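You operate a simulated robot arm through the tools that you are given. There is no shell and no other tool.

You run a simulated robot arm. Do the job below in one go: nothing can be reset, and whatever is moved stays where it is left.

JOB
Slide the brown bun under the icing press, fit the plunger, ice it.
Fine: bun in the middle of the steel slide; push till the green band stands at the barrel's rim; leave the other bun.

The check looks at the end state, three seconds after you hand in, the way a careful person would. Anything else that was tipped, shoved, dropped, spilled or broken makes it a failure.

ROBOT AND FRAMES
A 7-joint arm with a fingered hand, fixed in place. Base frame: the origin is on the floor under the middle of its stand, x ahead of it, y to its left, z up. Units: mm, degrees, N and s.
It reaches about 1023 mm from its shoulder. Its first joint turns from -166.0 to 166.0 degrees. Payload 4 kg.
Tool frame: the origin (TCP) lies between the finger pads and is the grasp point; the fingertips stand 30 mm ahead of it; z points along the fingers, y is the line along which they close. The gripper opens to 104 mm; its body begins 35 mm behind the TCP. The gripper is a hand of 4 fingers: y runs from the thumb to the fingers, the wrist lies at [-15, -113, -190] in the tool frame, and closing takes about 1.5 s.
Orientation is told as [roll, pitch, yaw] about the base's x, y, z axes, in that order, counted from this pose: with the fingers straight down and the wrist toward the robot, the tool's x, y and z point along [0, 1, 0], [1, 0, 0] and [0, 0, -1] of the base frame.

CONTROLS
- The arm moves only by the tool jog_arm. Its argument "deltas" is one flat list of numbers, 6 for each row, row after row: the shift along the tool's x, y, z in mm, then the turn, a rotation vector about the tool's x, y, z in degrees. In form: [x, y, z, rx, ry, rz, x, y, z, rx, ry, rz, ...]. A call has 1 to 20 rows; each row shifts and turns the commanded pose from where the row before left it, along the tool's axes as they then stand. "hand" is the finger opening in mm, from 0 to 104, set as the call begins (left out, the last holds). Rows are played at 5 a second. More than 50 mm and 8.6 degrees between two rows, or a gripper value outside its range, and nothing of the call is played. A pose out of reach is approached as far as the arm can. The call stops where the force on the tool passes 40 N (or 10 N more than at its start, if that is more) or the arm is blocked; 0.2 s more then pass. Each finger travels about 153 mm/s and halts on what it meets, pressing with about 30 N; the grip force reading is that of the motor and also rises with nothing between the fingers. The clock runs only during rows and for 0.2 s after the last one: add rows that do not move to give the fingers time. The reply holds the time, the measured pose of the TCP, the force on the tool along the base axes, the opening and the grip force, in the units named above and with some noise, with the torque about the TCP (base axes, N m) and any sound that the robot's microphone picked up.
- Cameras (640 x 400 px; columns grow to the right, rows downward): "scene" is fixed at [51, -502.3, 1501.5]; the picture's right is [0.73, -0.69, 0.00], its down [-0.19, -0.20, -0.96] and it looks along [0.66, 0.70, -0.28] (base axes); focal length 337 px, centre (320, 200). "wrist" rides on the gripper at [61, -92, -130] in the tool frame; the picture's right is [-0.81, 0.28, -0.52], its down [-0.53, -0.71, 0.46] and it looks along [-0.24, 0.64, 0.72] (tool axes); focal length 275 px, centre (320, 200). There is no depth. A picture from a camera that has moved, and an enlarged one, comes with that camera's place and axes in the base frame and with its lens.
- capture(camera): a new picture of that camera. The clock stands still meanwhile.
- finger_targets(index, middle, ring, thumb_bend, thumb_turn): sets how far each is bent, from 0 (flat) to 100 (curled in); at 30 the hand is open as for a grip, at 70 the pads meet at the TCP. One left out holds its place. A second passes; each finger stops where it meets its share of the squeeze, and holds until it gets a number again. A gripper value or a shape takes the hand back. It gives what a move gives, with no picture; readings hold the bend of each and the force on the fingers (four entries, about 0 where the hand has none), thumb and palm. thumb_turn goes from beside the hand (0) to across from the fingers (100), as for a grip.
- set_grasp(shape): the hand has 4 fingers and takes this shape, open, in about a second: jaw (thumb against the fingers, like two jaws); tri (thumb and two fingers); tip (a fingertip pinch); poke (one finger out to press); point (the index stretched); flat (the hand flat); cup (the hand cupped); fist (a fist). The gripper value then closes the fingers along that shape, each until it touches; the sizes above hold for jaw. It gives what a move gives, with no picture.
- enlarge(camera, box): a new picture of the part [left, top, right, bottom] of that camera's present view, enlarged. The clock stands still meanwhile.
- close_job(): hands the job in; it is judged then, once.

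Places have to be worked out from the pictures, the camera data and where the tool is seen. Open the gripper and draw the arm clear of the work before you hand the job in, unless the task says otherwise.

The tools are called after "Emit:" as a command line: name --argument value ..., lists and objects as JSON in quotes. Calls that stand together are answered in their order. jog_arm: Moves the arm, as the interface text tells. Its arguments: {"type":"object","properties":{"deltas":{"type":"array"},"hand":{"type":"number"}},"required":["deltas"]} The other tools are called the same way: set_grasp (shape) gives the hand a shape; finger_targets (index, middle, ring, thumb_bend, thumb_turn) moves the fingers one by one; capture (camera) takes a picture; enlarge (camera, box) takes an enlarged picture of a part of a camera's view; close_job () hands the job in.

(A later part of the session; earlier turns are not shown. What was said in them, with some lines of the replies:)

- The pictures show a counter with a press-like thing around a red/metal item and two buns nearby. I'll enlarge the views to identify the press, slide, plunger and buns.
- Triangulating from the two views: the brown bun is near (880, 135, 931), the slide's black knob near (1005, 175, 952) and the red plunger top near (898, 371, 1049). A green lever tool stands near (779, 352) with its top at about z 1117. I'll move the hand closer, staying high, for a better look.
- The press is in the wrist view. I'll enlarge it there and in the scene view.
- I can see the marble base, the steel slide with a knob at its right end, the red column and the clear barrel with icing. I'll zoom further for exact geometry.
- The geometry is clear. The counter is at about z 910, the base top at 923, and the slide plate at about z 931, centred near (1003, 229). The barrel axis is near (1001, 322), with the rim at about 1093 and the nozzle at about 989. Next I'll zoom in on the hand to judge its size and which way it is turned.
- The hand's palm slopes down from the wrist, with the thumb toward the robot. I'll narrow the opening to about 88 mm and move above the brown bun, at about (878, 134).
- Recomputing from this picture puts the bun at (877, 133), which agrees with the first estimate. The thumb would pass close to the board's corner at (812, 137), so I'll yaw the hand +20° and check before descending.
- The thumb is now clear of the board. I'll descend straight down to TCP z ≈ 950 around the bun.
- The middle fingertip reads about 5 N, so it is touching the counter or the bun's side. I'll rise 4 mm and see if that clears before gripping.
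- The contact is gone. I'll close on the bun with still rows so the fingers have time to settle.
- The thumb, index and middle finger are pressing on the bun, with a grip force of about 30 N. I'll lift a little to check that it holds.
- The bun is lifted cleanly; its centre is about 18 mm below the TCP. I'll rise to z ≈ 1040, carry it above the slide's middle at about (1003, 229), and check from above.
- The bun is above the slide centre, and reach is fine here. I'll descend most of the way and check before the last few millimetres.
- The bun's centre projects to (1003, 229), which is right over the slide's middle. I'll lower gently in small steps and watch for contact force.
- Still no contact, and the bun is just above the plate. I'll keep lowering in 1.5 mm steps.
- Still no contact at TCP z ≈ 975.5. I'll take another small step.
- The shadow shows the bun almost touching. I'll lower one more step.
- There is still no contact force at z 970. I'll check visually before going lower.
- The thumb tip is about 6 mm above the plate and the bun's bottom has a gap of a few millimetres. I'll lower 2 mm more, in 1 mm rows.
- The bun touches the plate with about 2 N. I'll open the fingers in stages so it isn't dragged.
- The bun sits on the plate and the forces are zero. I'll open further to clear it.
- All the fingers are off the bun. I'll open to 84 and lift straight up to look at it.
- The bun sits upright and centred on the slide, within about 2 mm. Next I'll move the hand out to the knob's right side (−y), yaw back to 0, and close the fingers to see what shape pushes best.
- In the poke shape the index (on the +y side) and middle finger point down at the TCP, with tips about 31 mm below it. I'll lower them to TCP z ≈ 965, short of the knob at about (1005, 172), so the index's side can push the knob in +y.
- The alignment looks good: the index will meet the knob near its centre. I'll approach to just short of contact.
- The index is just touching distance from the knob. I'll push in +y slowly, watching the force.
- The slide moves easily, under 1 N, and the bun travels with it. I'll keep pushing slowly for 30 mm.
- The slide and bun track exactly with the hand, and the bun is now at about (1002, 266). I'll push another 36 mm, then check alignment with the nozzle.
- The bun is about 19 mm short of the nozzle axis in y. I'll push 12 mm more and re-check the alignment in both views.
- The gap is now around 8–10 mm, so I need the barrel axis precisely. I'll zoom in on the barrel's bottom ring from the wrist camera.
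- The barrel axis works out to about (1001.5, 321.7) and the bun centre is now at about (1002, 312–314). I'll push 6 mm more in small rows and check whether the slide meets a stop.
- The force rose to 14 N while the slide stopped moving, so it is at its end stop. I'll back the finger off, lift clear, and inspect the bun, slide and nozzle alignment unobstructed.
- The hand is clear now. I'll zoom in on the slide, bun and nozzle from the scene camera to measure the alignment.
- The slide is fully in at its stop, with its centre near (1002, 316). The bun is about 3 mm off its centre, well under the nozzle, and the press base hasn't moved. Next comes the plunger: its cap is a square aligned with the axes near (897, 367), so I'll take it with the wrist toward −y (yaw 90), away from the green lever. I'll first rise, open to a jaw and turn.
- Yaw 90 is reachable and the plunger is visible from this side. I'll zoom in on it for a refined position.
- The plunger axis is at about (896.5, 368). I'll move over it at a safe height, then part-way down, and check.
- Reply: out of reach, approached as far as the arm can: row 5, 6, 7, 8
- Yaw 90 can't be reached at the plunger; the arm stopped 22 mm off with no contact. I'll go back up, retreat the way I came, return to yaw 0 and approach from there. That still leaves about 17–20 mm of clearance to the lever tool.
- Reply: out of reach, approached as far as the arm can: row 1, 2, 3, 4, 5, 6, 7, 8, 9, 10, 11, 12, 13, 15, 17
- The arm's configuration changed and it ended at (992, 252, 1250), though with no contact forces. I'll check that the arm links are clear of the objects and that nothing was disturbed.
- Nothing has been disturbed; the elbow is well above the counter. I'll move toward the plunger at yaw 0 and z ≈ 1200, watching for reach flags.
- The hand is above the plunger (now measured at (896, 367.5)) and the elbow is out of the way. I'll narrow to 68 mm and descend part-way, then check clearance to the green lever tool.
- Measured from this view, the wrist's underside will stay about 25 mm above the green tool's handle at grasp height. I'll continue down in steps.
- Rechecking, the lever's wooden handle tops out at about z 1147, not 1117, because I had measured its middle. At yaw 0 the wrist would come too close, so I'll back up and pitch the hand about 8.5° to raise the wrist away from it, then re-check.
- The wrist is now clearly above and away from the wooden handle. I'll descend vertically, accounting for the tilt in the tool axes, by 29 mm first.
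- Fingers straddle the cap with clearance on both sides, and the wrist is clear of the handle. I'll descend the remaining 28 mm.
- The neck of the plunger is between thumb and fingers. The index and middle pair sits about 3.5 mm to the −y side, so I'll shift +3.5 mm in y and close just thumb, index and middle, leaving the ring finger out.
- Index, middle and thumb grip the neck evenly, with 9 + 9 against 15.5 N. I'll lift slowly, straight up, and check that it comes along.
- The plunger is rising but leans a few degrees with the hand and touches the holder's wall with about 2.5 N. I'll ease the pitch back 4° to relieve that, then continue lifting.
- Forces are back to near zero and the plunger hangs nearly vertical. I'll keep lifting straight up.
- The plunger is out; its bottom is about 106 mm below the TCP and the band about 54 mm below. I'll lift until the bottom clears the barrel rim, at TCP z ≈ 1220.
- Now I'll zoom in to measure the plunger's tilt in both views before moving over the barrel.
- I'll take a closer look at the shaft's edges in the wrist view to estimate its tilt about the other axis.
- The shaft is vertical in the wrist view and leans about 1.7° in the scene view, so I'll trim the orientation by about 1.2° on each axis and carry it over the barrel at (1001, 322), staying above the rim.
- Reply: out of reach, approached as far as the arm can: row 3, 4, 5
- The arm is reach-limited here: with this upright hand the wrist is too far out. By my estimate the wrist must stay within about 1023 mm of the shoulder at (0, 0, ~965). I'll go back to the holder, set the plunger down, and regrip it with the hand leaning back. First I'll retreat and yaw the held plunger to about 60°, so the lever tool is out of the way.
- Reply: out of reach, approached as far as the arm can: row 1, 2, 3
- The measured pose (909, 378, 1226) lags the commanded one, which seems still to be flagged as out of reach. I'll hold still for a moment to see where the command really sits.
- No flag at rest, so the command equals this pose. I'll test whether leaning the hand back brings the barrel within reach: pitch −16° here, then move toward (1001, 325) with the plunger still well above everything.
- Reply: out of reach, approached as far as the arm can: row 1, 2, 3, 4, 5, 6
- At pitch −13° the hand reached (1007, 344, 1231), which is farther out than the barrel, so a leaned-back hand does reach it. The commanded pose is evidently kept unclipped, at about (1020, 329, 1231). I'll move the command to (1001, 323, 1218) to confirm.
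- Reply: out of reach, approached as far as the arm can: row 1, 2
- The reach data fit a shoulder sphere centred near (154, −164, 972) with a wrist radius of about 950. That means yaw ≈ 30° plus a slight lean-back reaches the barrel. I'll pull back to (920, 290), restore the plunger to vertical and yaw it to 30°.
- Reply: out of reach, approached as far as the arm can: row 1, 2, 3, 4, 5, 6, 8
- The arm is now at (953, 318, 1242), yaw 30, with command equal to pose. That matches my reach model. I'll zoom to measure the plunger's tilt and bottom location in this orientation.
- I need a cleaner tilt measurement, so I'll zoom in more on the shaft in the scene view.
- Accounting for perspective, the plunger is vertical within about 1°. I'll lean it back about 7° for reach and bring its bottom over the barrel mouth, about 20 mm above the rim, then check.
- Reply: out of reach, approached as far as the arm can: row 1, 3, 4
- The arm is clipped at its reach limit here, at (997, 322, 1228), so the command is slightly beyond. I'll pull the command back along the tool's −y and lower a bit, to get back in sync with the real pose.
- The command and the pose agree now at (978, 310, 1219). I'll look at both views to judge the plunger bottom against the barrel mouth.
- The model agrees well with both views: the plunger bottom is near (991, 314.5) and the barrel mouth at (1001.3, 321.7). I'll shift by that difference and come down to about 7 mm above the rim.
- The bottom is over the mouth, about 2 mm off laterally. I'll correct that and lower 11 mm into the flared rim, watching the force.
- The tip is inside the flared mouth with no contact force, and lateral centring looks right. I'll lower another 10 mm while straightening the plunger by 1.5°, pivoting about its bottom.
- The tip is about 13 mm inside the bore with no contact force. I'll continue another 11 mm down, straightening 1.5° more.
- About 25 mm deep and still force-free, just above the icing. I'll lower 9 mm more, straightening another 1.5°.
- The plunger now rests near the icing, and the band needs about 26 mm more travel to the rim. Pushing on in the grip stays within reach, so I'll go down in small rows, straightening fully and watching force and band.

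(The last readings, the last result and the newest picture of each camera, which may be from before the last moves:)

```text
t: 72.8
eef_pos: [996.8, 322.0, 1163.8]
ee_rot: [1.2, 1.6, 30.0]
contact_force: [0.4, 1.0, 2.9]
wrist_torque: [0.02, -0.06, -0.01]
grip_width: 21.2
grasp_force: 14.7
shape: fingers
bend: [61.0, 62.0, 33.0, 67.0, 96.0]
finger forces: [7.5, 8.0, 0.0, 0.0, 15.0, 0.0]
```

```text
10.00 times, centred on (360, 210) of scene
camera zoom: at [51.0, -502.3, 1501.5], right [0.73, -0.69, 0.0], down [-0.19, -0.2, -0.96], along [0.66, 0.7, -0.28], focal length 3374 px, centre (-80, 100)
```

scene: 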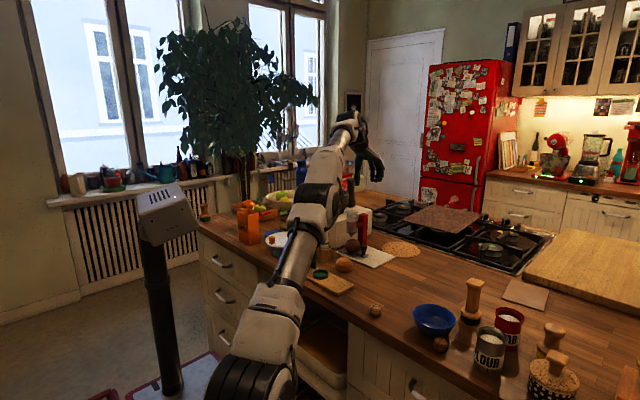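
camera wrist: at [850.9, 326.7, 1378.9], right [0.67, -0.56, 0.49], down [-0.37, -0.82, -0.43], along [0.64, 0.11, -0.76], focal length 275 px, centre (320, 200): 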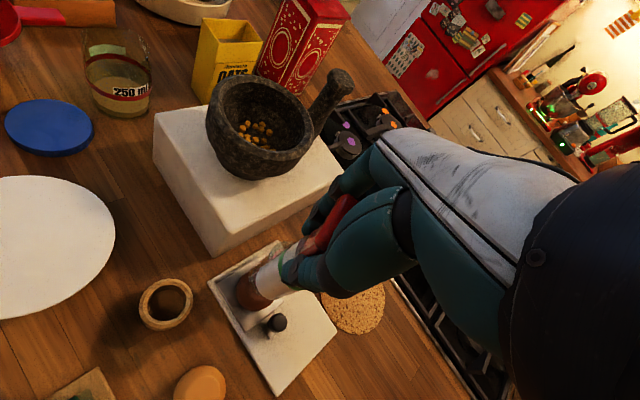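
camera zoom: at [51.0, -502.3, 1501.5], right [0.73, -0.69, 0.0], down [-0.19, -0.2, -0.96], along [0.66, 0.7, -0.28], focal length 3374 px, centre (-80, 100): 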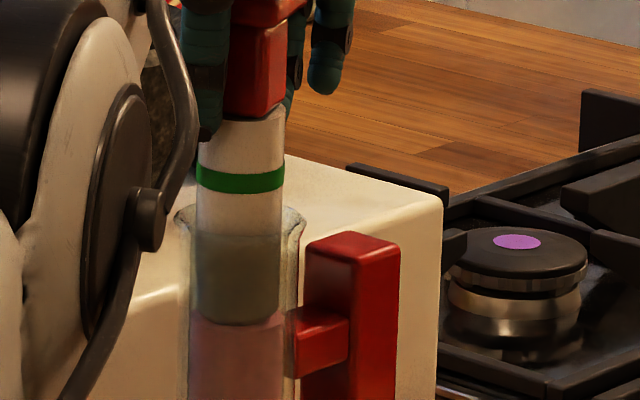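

About 4 N of push and the icing is moving; the band has dropped 5 mm. I'll continue 5 mm and finish straightening.

Emit:
jog_arm --deltas '[-0.2, 0.9, 2.5, 0.6, 0, 0, -0.2, 0.9, 2.5, 0.6, 0, 0, 0, 0, 0, 0, 0, 0]'

Emit:
enlarge --camera "scene" --box '[340, 190, 380, 230]'

Emit:
enlarge --camera "wrist" --box '[200, 200, 330, 330]'

```text
t: 73.6
eef_pos: [998.6, 321.9, 1158.8]
ee_rot: [1.1, 2.9, 30.0]
contact_force: [-0.8, -0.5, -1.6]
wrist_torque: [-0.01, -0.02, -0.03]
grip_width: 21.2
grasp_force: 15.3
shape: fingers
bend: [61.0, 62.0, 33.0, 67.0, 96.0]
finger forces: [7.9, 7.6, 0.0, 0.0, 15.2, 0.1]
```

```text
10.00 times, centred on (360, 210) of scene
camera zoom: at [51.0, -502.3, 1501.5], right [0.73, -0.69, 0.0], down [-0.19, -0.2, -0.96], along [0.66, 0.7, -0.28], focal length 3374 px, centre (-80, 100)
```

zoom: 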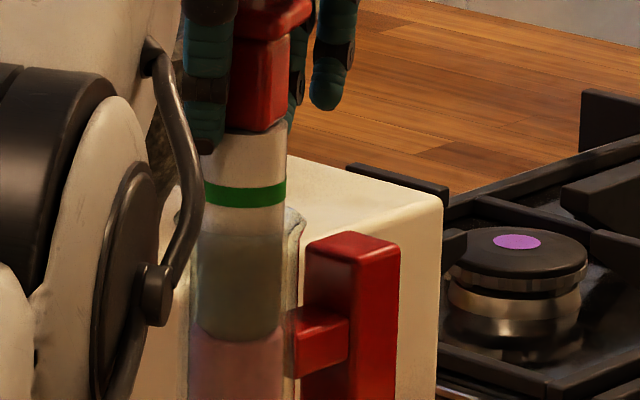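

```text
3.08 times, centred on (265, 265) of wrist
camera zoom: at [896.5, 330.9, 1295.4], right [0.67, -0.56, 0.49], down [-0.38, -0.82, -0.43], along [0.64, 0.11, -0.76], focal length 847 px, centre (489, 0)
```

zoom: 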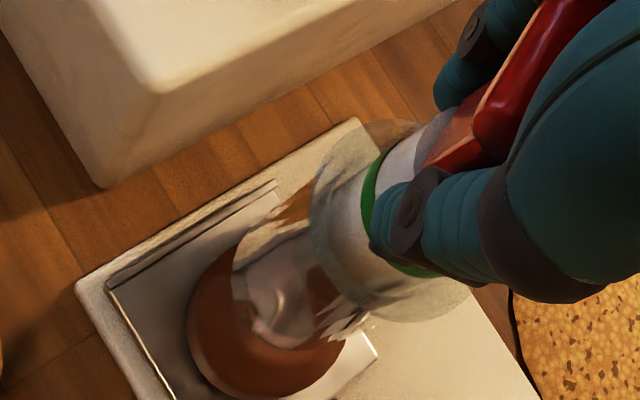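

The plunger is vertical now and pushes freely. I'll zoom in to measure the band against the rim precisely.

Emit:
enlarge --camera "scene" --box '[355, 203, 375, 223]'

```text
16.00 times, centred on (365, 213) of scene
camera zoom: at [51.0, -502.3, 1501.5], right [0.73, -0.69, 0.0], down [-0.19, -0.2, -0.96], along [0.66, 0.7, -0.28], focal length 5398 px, centre (-400, -8)
```

zoom: 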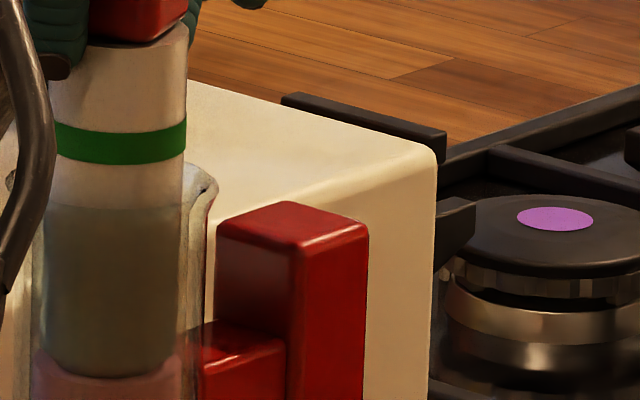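

The band is about 13.5 mm above the rim. I'll push down 10 mm in 2.5 mm rows.

Emit:
jog_arm --deltas '[0, 0.12, 2.5, 0, 0, 0, 0, 0.12, 2.5, 0, 0, 0, 0, 0.12, 2.5, 0, 0, 0, 0, 0.12, 2.5, 0, 0, 0, 0, 0, 0, 0, 0, 0]'

Emit:
enlarge --camera "scene" --box '[340, 195, 390, 245]'

Emit:
enlarge --camera "wrist" --box '[200, 180, 350, 330]'

```text
t: 74.8
eef_pos: [998.1, 322.8, 1148.6]
ee_rot: [1.2, 2.8, 30.0]
contact_force: [0.3, 0.4, 1.3]
wrist_torque: [0.01, -0.01, 0.01]
grip_width: 21.1
grasp_force: 15.5
shape: fingers
bend: [61.0, 62.0, 33.0, 67.0, 96.0]
finger forces: [7.7, 8.0, 0.0, 0.1, 15.0, 0.0]
```

```text
8.00 times, centred on (365, 220) of scene
camera zoom: at [51.0, -502.3, 1501.5], right [0.73, -0.69, 0.0], down [-0.19, -0.2, -0.96], along [0.66, 0.7, -0.28], focal length 2699 px, centre (-40, 40)
```

zoom: 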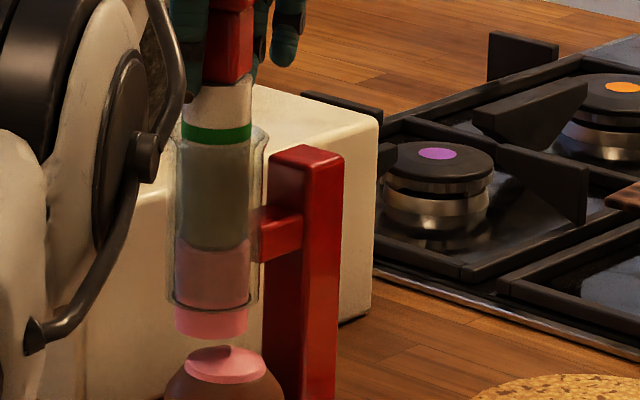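

```text
2.67 times, centred on (275, 255) of wrist
camera zoom: at [896.1, 331.5, 1285.7], right [0.67, -0.56, 0.49], down [-0.38, -0.82, -0.43], along [0.64, 0.11, -0.76], focal length 734 px, centre (440, 53)
```

zoom: 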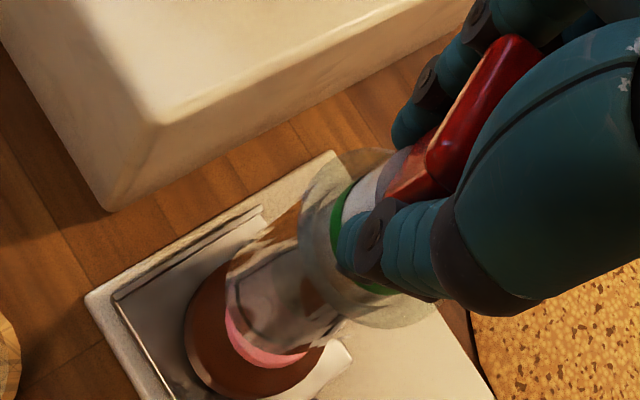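

Icing is coming out onto the bun and the band is nearly at the rim. I'll zoom in to judge the last few millimetres.

Emit:
enlarge --camera "scene" --box '[355, 207, 375, 227]'

Emit:
enlarge --camera "scene" --box '[350, 225, 380, 250]'

```text
16.00 times, centred on (365, 217) of scene
camera zoom: at [51.0, -502.3, 1501.5], right [0.73, -0.69, 0.0], down [-0.19, -0.2, -0.96], along [0.66, 0.7, -0.28], focal length 5398 px, centre (-400, -72)
```

zoom: 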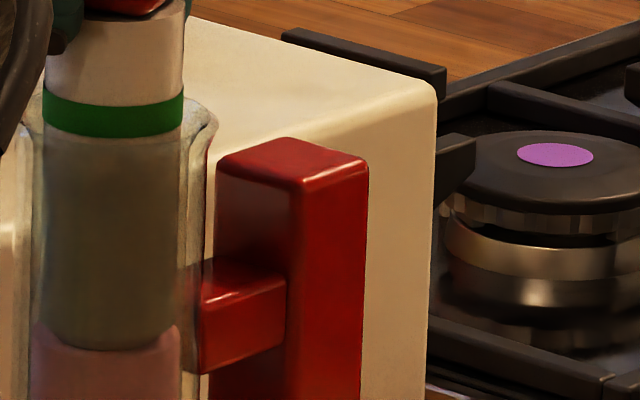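

```text
16.00 times, centred on (365, 238) of scene
camera zoom: at [51.0, -502.3, 1501.5], right [0.73, -0.69, 0.0], down [-0.19, -0.2, -0.96], along [0.66, 0.7, -0.28], focal length 5398 px, centre (-400, -400)
```

zoom: 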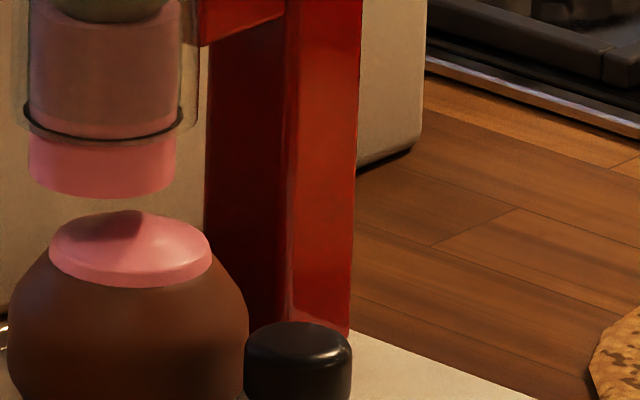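

The band's centre is about 4.3 mm above the rim plane and icing sits centred on the bun. I'll push 4.3 mm more in small rows.

Emit:
jog_arm --deltas '[0, 0.1, 2.2, 0, 0, 0, 0, 0.1, 2.1, 0, 0, 0, 0, 0, 0, 0, 0, 0]'

Emit:
enlarge --camera "scene" --box '[355, 207, 375, 227]'

Emit:
enlarge --camera "scene" --box '[340, 205, 390, 255]'

```text
t: 75.6
eef_pos: [998.4, 323.1, 1146.3]
ee_rot: [1.2, 2.7, 30.0]
contact_force: [-0.4, 0.5, 1.8]
wrist_torque: [-0.07, 0.0, 0.0]
grip_width: 21.0
grasp_force: 15.3
shape: fingers
bend: [61.0, 62.0, 33.0, 67.0, 96.0]
finger forces: [7.5, 8.1, 0.0, 0.0, 15.0, 0.1]
```

```text
16.00 times, centred on (365, 217) of scene
camera zoom: at [51.0, -502.3, 1501.5], right [0.73, -0.69, 0.0], down [-0.19, -0.2, -0.96], along [0.66, 0.7, -0.28], focal length 5398 px, centre (-400, -72)
```

zoom: 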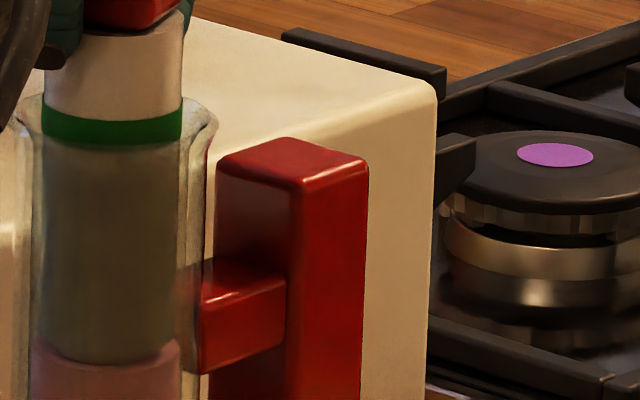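

```text
8.00 times, centred on (365, 230) of scene
camera zoom: at [51.0, -502.3, 1501.5], right [0.73, -0.69, 0.0], down [-0.19, -0.2, -0.96], along [0.66, 0.7, -0.28], focal length 2699 px, centre (-40, -40)
```

zoom: 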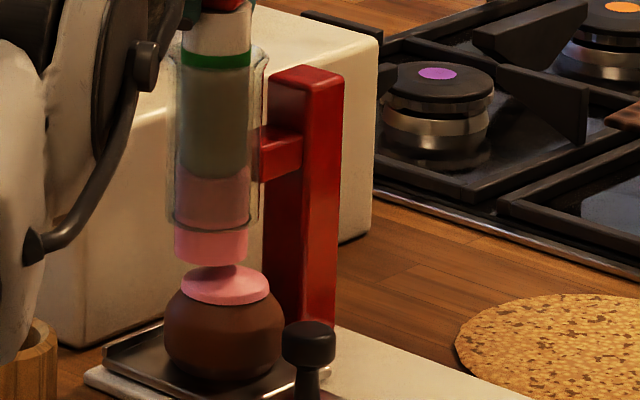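

The band now straddles the rim, with its centre about 1.5 mm high. One more small push of 1.5 mm.

Emit:
jog_arm --deltas '[0, 0.07, 1.5, 0, 0, 0, 0, 0, 0, 0, 0, 0, 0, 0, 0, 0, 0, 0]'

Emit:
enlarge --camera "scene" --box '[355, 207, 375, 227]'

Emit:
enlarge --camera "wrist" --box '[220, 180, 350, 310]'

```text
t: 76.4
eef_pos: [999.1, 322.7, 1142.6]
ee_rot: [1.2, 2.9, 30.0]
contact_force: [0.4, -0.3, 2.2]
wrist_torque: [-0.01, 0.03, 0.03]
grip_width: 21.3
grasp_force: 15.3
shape: fingers
bend: [61.0, 62.0, 33.0, 67.0, 96.0]
finger forces: [7.6, 8.1, 0.0, 0.0, 15.1, 0.1]
```

```text
16.00 times, centred on (365, 217) of scene
camera zoom: at [51.0, -502.3, 1501.5], right [0.73, -0.69, 0.0], down [-0.19, -0.2, -0.96], along [0.66, 0.7, -0.28], focal length 5398 px, centre (-400, -72)
```

zoom: 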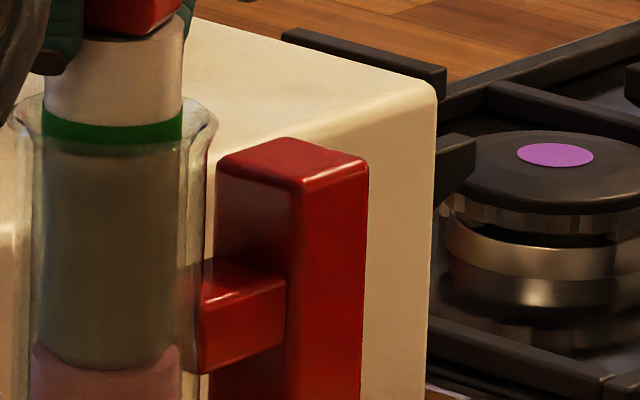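

```text
3.08 times, centred on (285, 245) of wrist
camera zoom: at [895.8, 331.4, 1280.4], right [0.67, -0.56, 0.49], down [-0.37, -0.82, -0.43], along [0.64, 0.11, -0.76], focal length 847 px, centre (428, 62)
```

zoom: 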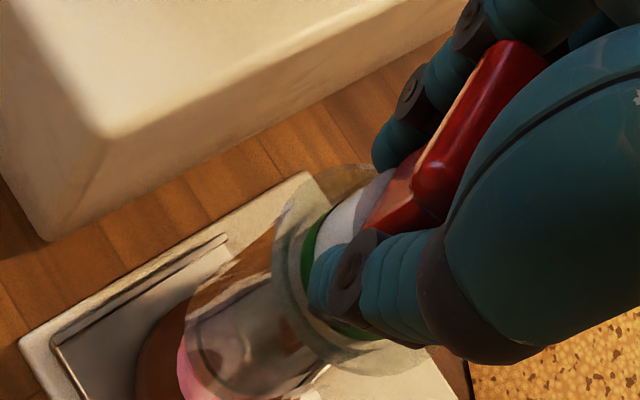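

The band's centre is now level with the rim, to within about half a millimetre. I'll open the thumb, index and middle moderately and see whether the plunger stays put.

Emit:
finger_targets --index 48 --middle 48 --thumb_bend 58

Emit:
enlarge --camera "scene" --box '[355, 207, 375, 227]'

Emit:
enlarge --camera "wrist" --box '[220, 180, 350, 310]'

```text
t: 77.4
eef_pos: [998.1, 323.7, 1144.6]
ee_rot: [1.2, 2.9, 30.0]
contact_force: [0.6, 1.5, -0.3]
wrist_torque: [0.0, -0.01, 0.02]
grip_width: 44.9
grasp_force: 0.1
shape: fingers
bend: [48.0, 48.0, 33.0, 57.0, 99.0]
finger forces: [0.0, 0.0, 0.0, 0.1, 0.0, 0.0]
```

```text
16.00 times, centred on (365, 217) of scene
camera zoom: at [51.0, -502.3, 1501.5], right [0.73, -0.69, 0.0], down [-0.19, -0.2, -0.96], along [0.66, 0.7, -0.28], focal length 5398 px, centre (-400, -72)
```

zoom: 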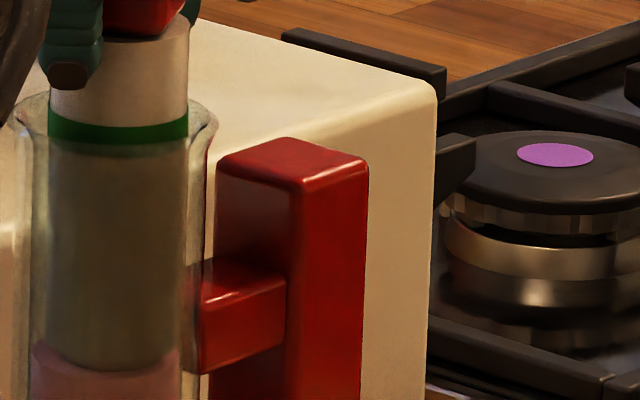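

```text
3.08 times, centred on (285, 245) of wrist
camera zoom: at [895.9, 331.4, 1280.4], right [0.67, -0.56, 0.49], down [-0.37, -0.82, -0.43], along [0.64, 0.11, -0.76], focal length 847 px, centre (428, 62)
```

zoom: 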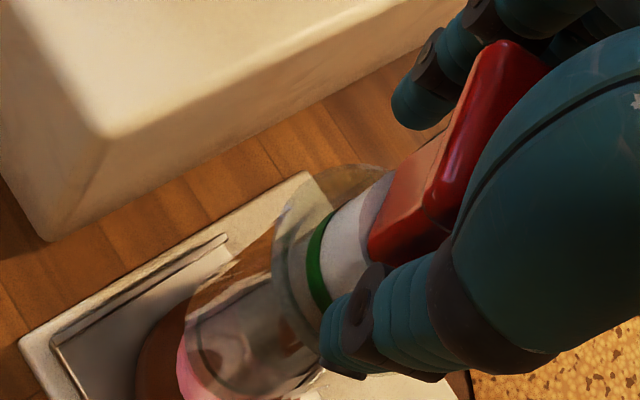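

The plunger stays in place with the band at the rim. I'll open the hand wide before withdrawing.

Emit:
jog_arm --deltas '[0, 0, 0, 0, 0, 0, 0, 0, 0, 0, 0, 0, 0, 0, 0, 0, 0, 0, 0, 0, 0, 0, 0, 0]' --hand 88

Emit:
enlarge --camera "scene" --box '[340, 170, 390, 230]'

Emit:
capture --camera "wrist"

```text
t: 78.4
eef_pos: [997.4, 322.7, 1142.1]
ee_rot: [1.2, 2.8, 30.0]
contact_force: [-0.1, -0.1, 0.1]
wrist_torque: [-0.01, -0.05, 0.03]
grip_width: 87.8
grasp_force: 0.1
shape: jaw
bend: [27.0, 33.0, 31.0, 45.0, 99.0]
finger forces: [0.0, 0.1, 0.0, 0.0, 0.0, 0.0]
```

```text
6.67 times, centred on (365, 200) of scene
camera zoom: at [51.0, -502.3, 1501.5], right [0.73, -0.69, 0.0], down [-0.19, -0.2, -0.96], along [0.66, 0.7, -0.28], focal length 2249 px, centre (20, 200)
```

zoom: 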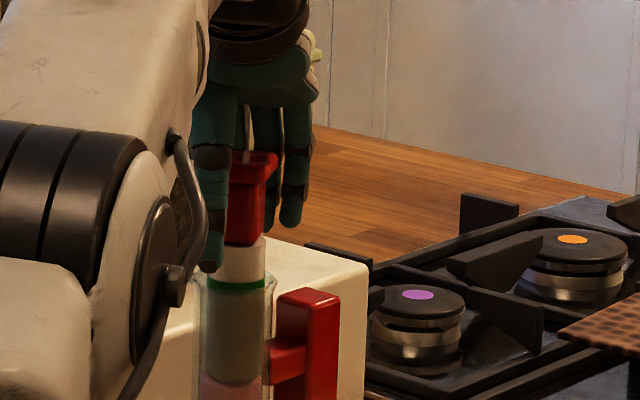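

```text
taken
camera wrist: at [895.9, 331.4, 1280.4], right [0.67, -0.56, 0.49], down [-0.37, -0.82, -0.43], along [0.64, 0.11, -0.76], focal length 275 px, centre (320, 200)
```

wrist: 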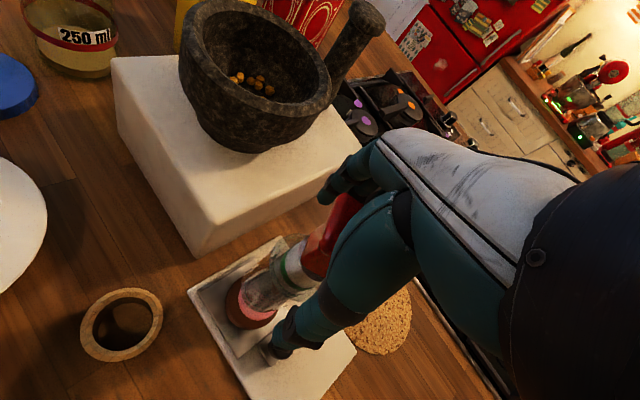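

The hand is fully open around the cap. I'll withdraw by leaning back about 8° to stay within reach, then rising straight up past the cap.

Emit:
jog_arm --deltas '[0, 0, 0, -3, 0, 0, 0, 0, 0, -3, 0, 0, 0, 0.4, -5, -2, 0, 0, 0, 1, -11, 0, 0, 0, 0, 0, 0, 0, 0, 0]'

Emit:
enlarge --camera "scene" --box '[340, 170, 390, 230]'

Emit:
enlarge --camera "wrist" --box '[220, 150, 380, 310]'

```text
t: 79.6
eef_pos: [998.3, 322.6, 1159.6]
ee_rot: [1.2, -5.1, 29.8]
contact_force: [0.5, 0.4, 0.0]
wrist_torque: [0.01, 0.03, 0.0]
grip_width: 87.8
grasp_force: 0.1
shape: jaw
bend: [27.0, 33.0, 31.0, 45.0, 99.0]
finger forces: [0.1, 0.0, 0.1, 0.0, 0.1, 0.0]
```

```text
6.67 times, centred on (365, 200) of scene
camera zoom: at [51.0, -502.3, 1501.5], right [0.73, -0.69, 0.0], down [-0.19, -0.2, -0.96], along [0.66, 0.7, -0.28], focal length 2249 px, centre (20, 200)
```

zoom: 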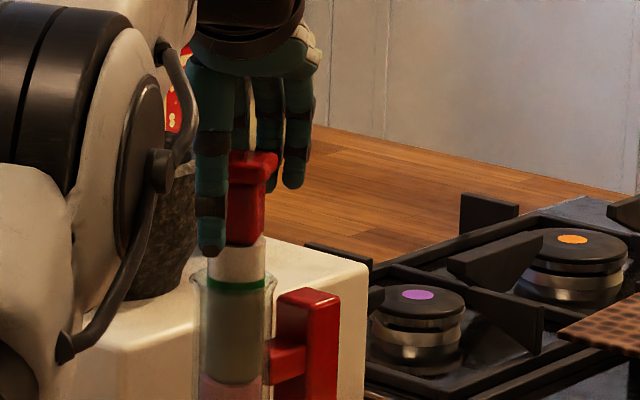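

```text
2.50 times, centred on (300, 230) of wrist
camera zoom: at [880.3, 322.3, 1283.4], right [0.61, -0.6, 0.52], down [-0.32, -0.79, -0.53], along [0.73, 0.15, -0.67], focal length 688 px, centre (370, 125)
```

zoom: 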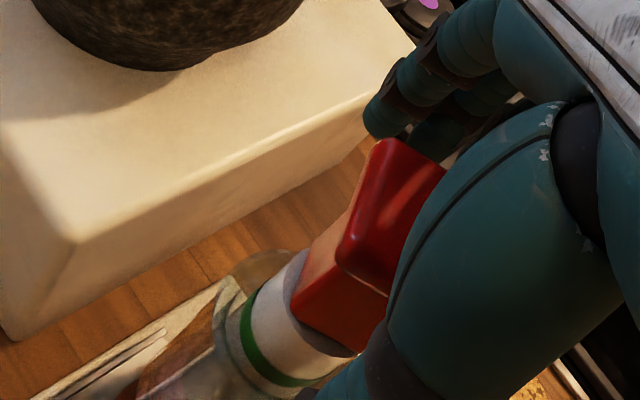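

The plunger hasn't moved and there is no contact. I'll continue rising past the cap.

Emit:
jog_arm --deltas '[0, 1, -11, -0.5, 0, 0, 0, 1, -11, -0.5, 0, 0, 0, 1.1, -11, -0.5, 0, 0, 0, 1.1, -11, -0.5, 0, 0, 0, 1.2, -10, 0, 0, 0, 0, 0, 0, 0, 0, 0]'

Emit:
enlarge --camera "scene" --box '[340, 160, 390, 230]'

Emit:
capture --camera "wrist"

```text
t: 81.0
eef_pos: [998.9, 321.1, 1213.7]
ee_rot: [1.2, -7.1, 29.8]
contact_force: [-0.6, -0.3, -0.1]
wrist_torque: [0.01, -0.05, 0.0]
grip_width: 87.6
grasp_force: 0.2
shape: jaw
bend: [27.0, 33.0, 31.0, 45.0, 99.0]
finger forces: [0.0, 0.0, 0.0, 0.0, 0.0, 0.0]
```

```text
5.71 times, centred on (365, 195) of scene
camera zoom: at [51.0, -502.3, 1501.5], right [0.73, -0.69, 0.0], down [-0.19, -0.2, -0.96], along [0.66, 0.7, -0.28], focal length 1928 px, centre (63, 229)
```

zoom: 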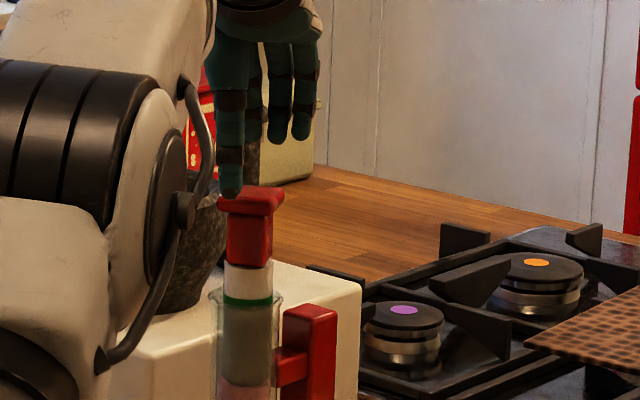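

```text
taken
camera wrist: at [876.9, 319.5, 1334.0], right [0.59, -0.61, 0.53], down [-0.3, -0.78, -0.55], along [0.75, 0.17, -0.64], focal length 275 px, centre (320, 200)
```

wrist: 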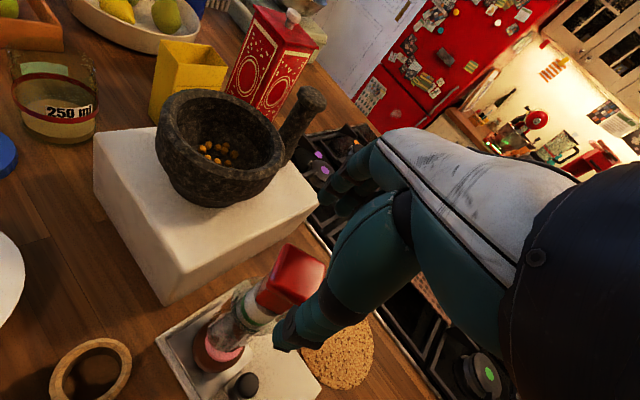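

The fingertips are above the cap. I'll rise a little more, then retreat back toward the robot, clear of everything.

Emit:
jog_arm --deltas '[0, 1.2, -9, 0, 0, 0, 0, -15, -4, 0, 0, 0, 0, -25, -6, 0, 0, 0, 0, -30, -6, 0, 0, 0, 0, -30, -6, 0, 0, 0, 0, -30, -6, 0, 0, 0, 0, -30, -6, 0, 0, 0, 0, -30, -6, 0, 0, 0, 0, 0, 0, 0, 0, 0]'

Emit:
capture --camera "scene"

Emit:
enlarge --camera "scene" --box '[330, 190, 400, 270]'

Emit:
capture --camera "wrist"

```text
t: 83.0
eef_pos: [832.4, 224.6, 1238.2]
ee_rot: [1.2, -7.2, 29.8]
contact_force: [0.4, -0.1, -0.2]
wrist_torque: [0.0, 0.0, -0.01]
grip_width: 87.5
grasp_force: 0.1
shape: jaw
bend: [27.0, 33.0, 31.0, 45.0, 99.0]
finger forces: [0.0, 0.0, 0.1, 0.1, 0.1, 0.1]
```

```text
taken
```

scene: 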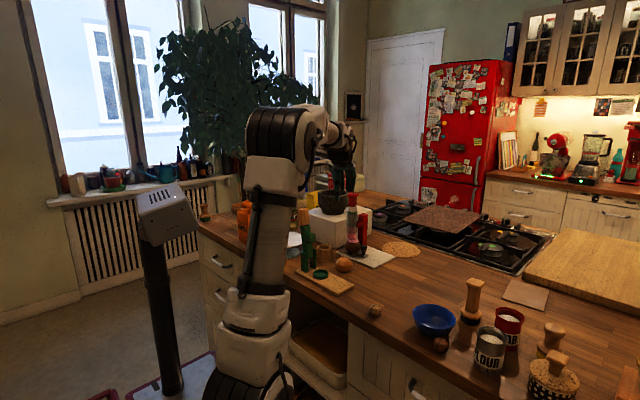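

```text
5.00 times, centred on (365, 230) of scene
camera zoom: at [51.0, -502.3, 1501.5], right [0.73, -0.69, 0.0], down [-0.19, -0.2, -0.96], along [0.66, 0.7, -0.28], focal length 1687 px, centre (95, 50)
```

zoom: 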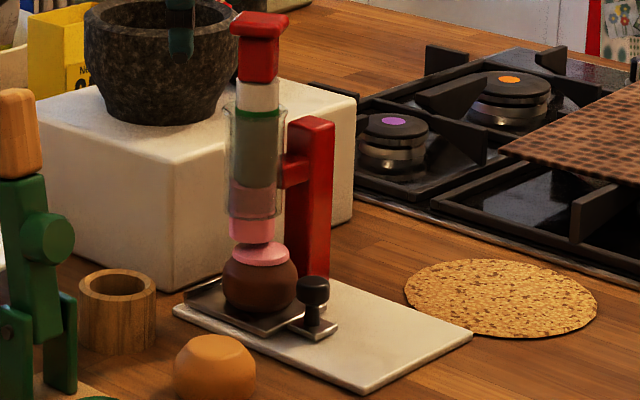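

```text
taken
camera wrist: at [709.6, 221.6, 1359.1], right [0.59, -0.61, 0.53], down [-0.3, -0.78, -0.55], along [0.75, 0.17, -0.64], focal length 275 px, centre (320, 200)
```

wrist: 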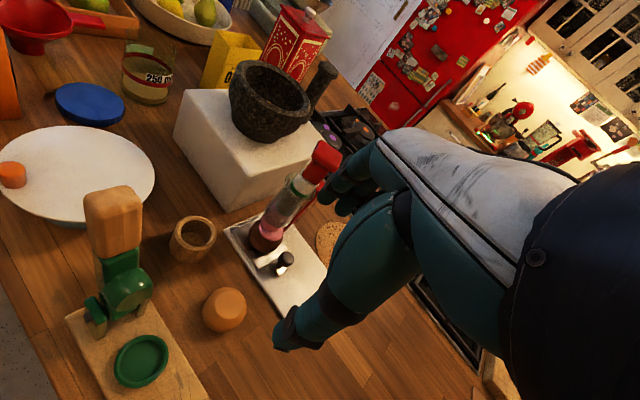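

The hand is clear. I'll take a close look at the final state: band at rim, icing on the bun, slide position.

Emit:
enlarge --camera "scene" --box '[350, 205, 375, 230]'

Emit:
enlarge --camera "scene" --box '[338, 225, 378, 260]'

Emit:
enlarge --camera "wrist" --box '[220, 130, 350, 290]'

```text
16.00 times, centred on (362, 218) of scene
camera zoom: at [51.0, -502.3, 1501.5], right [0.73, -0.69, 0.0], down [-0.19, -0.2, -0.96], along [0.66, 0.7, -0.28], focal length 5398 px, centre (-360, -80)
```

zoom: 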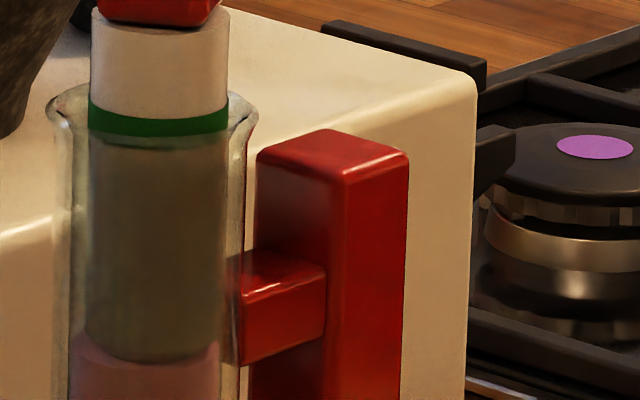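

```text
11.43 times, centred on (358, 242) of scene
camera zoom: at [51.0, -502.3, 1501.5], right [0.73, -0.69, 0.0], down [-0.19, -0.2, -0.96], along [0.66, 0.7, -0.28], focal length 3856 px, centre (-114, -286)
```

zoom: 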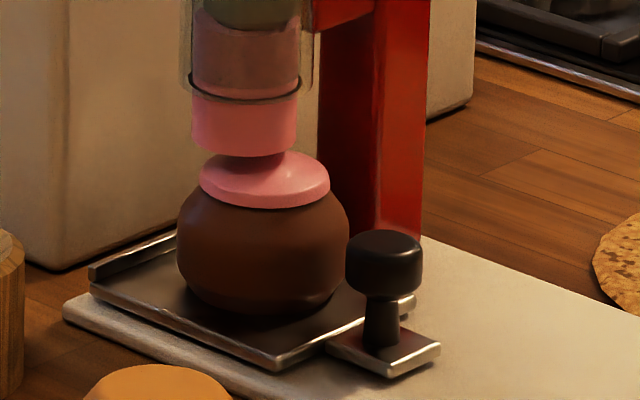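

```text
2.50 times, centred on (285, 210) of wrist
camera zoom: at [709.6, 221.6, 1359.1], right [0.59, -0.61, 0.53], down [-0.3, -0.78, -0.55], along [0.75, 0.17, -0.64], focal length 688 px, centre (408, 175)
```

zoom: 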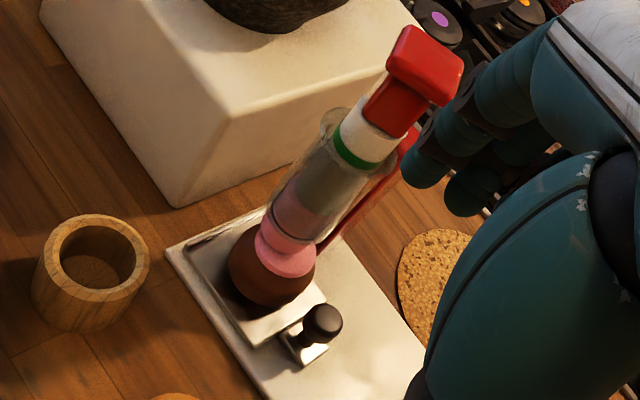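

The band's centre sits at the rim plane, the bun is iced on the centred slide, and everything else is undisturbed. I'll draw the arm further back and up, clear of the work.

Emit:
jog_arm --deltas '[1.6, -34.7, -21.5, 0, 0, 0, 1.6, -34.7, -21.5, 0, 0, 0, 1.6, -34.7, -21.5, 0, 0, 0, 1.6, -34.7, -21.5, 0, 0, 0, 1.6, -34.7, -21.5, 0, 0, 0, 1.6, -34.7, -21.5, 0, 0, 0, 1.6, -34.7, -21.5, 0, 0, 0, 0, 0, 0, 0, 0, 0]' --hand 104

Emit:
capture --camera "scene"

Emit:
enlarge --camera "scene" --box '[280, 180, 420, 310]'

```text
t: 84.8
eef_pos: [599.5, 103.1, 1355.0]
ee_rot: [1.2, -7.2, 29.8]
contact_force: [0.4, 0.6, -0.2]
wrist_torque: [0.01, 0.01, -0.01]
grip_width: 103.9
grasp_force: 0.1
shape: jaw
bend: [30.0, 30.0, 30.0, 30.0, 98.0]
finger forces: [0.1, 0.0, 0.1, 0.0, 0.0, 0.0]
```

```text
taken
```

scene: 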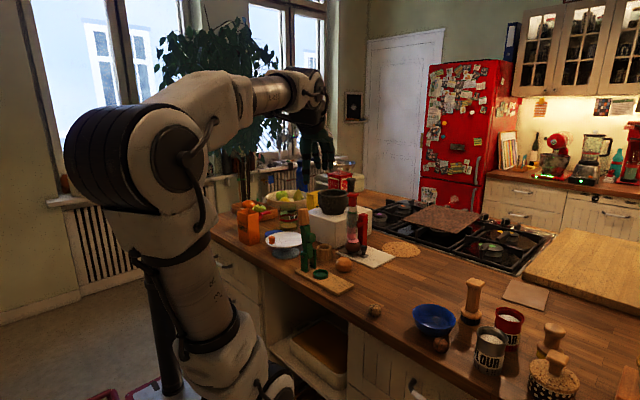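

```text
3.08 times, centred on (350, 245) of scene
camera zoom: at [51.0, -502.3, 1501.5], right [0.73, -0.69, 0.0], down [-0.19, -0.2, -0.96], along [0.66, 0.7, -0.28], focal length 1038 px, centre (228, 62)
```

zoom: 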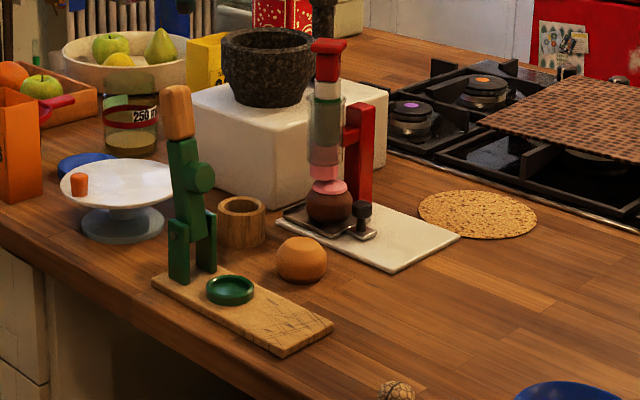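

The arm is clear with the hand open. The plunger stands in the barrel with its band at the rim, the brown bun is iced on the slide, and the other bun and everything else are where they were. I'll hand the job in.

Emit:
close_job

```text
The job is handed in.
```

I iced the brown bun. It sits on the steel slide under the press, and the plunger is pushed down until the green band is level with the barrel's rim. I handed the job in and haven't seen the check's result.

- **Bun on the slide:** it stands upright, about 3–4 mm off the slide's exact middle. The slide is pushed in to its end stop. By my measurement the stop leaves the slide's centre about 5 mm short of the nozzle, but the icing still landed centred on the bun.
- **Band at the rim:** the middle of the band is within about 1 mm of the rim. The plunger leans about 4° inside the barrel now that it's released, and it stayed put while I backed away.
- **Everything else:** the other bun, the green lever tool and the press base look unmoved in the last pictures. The wooden holder the plunger came from is now empty.

My first attempt to bring the plunger to the barrel was out of the arm's reach. I turned the hand and leaned it back, and the plunger went in without touching the sides.
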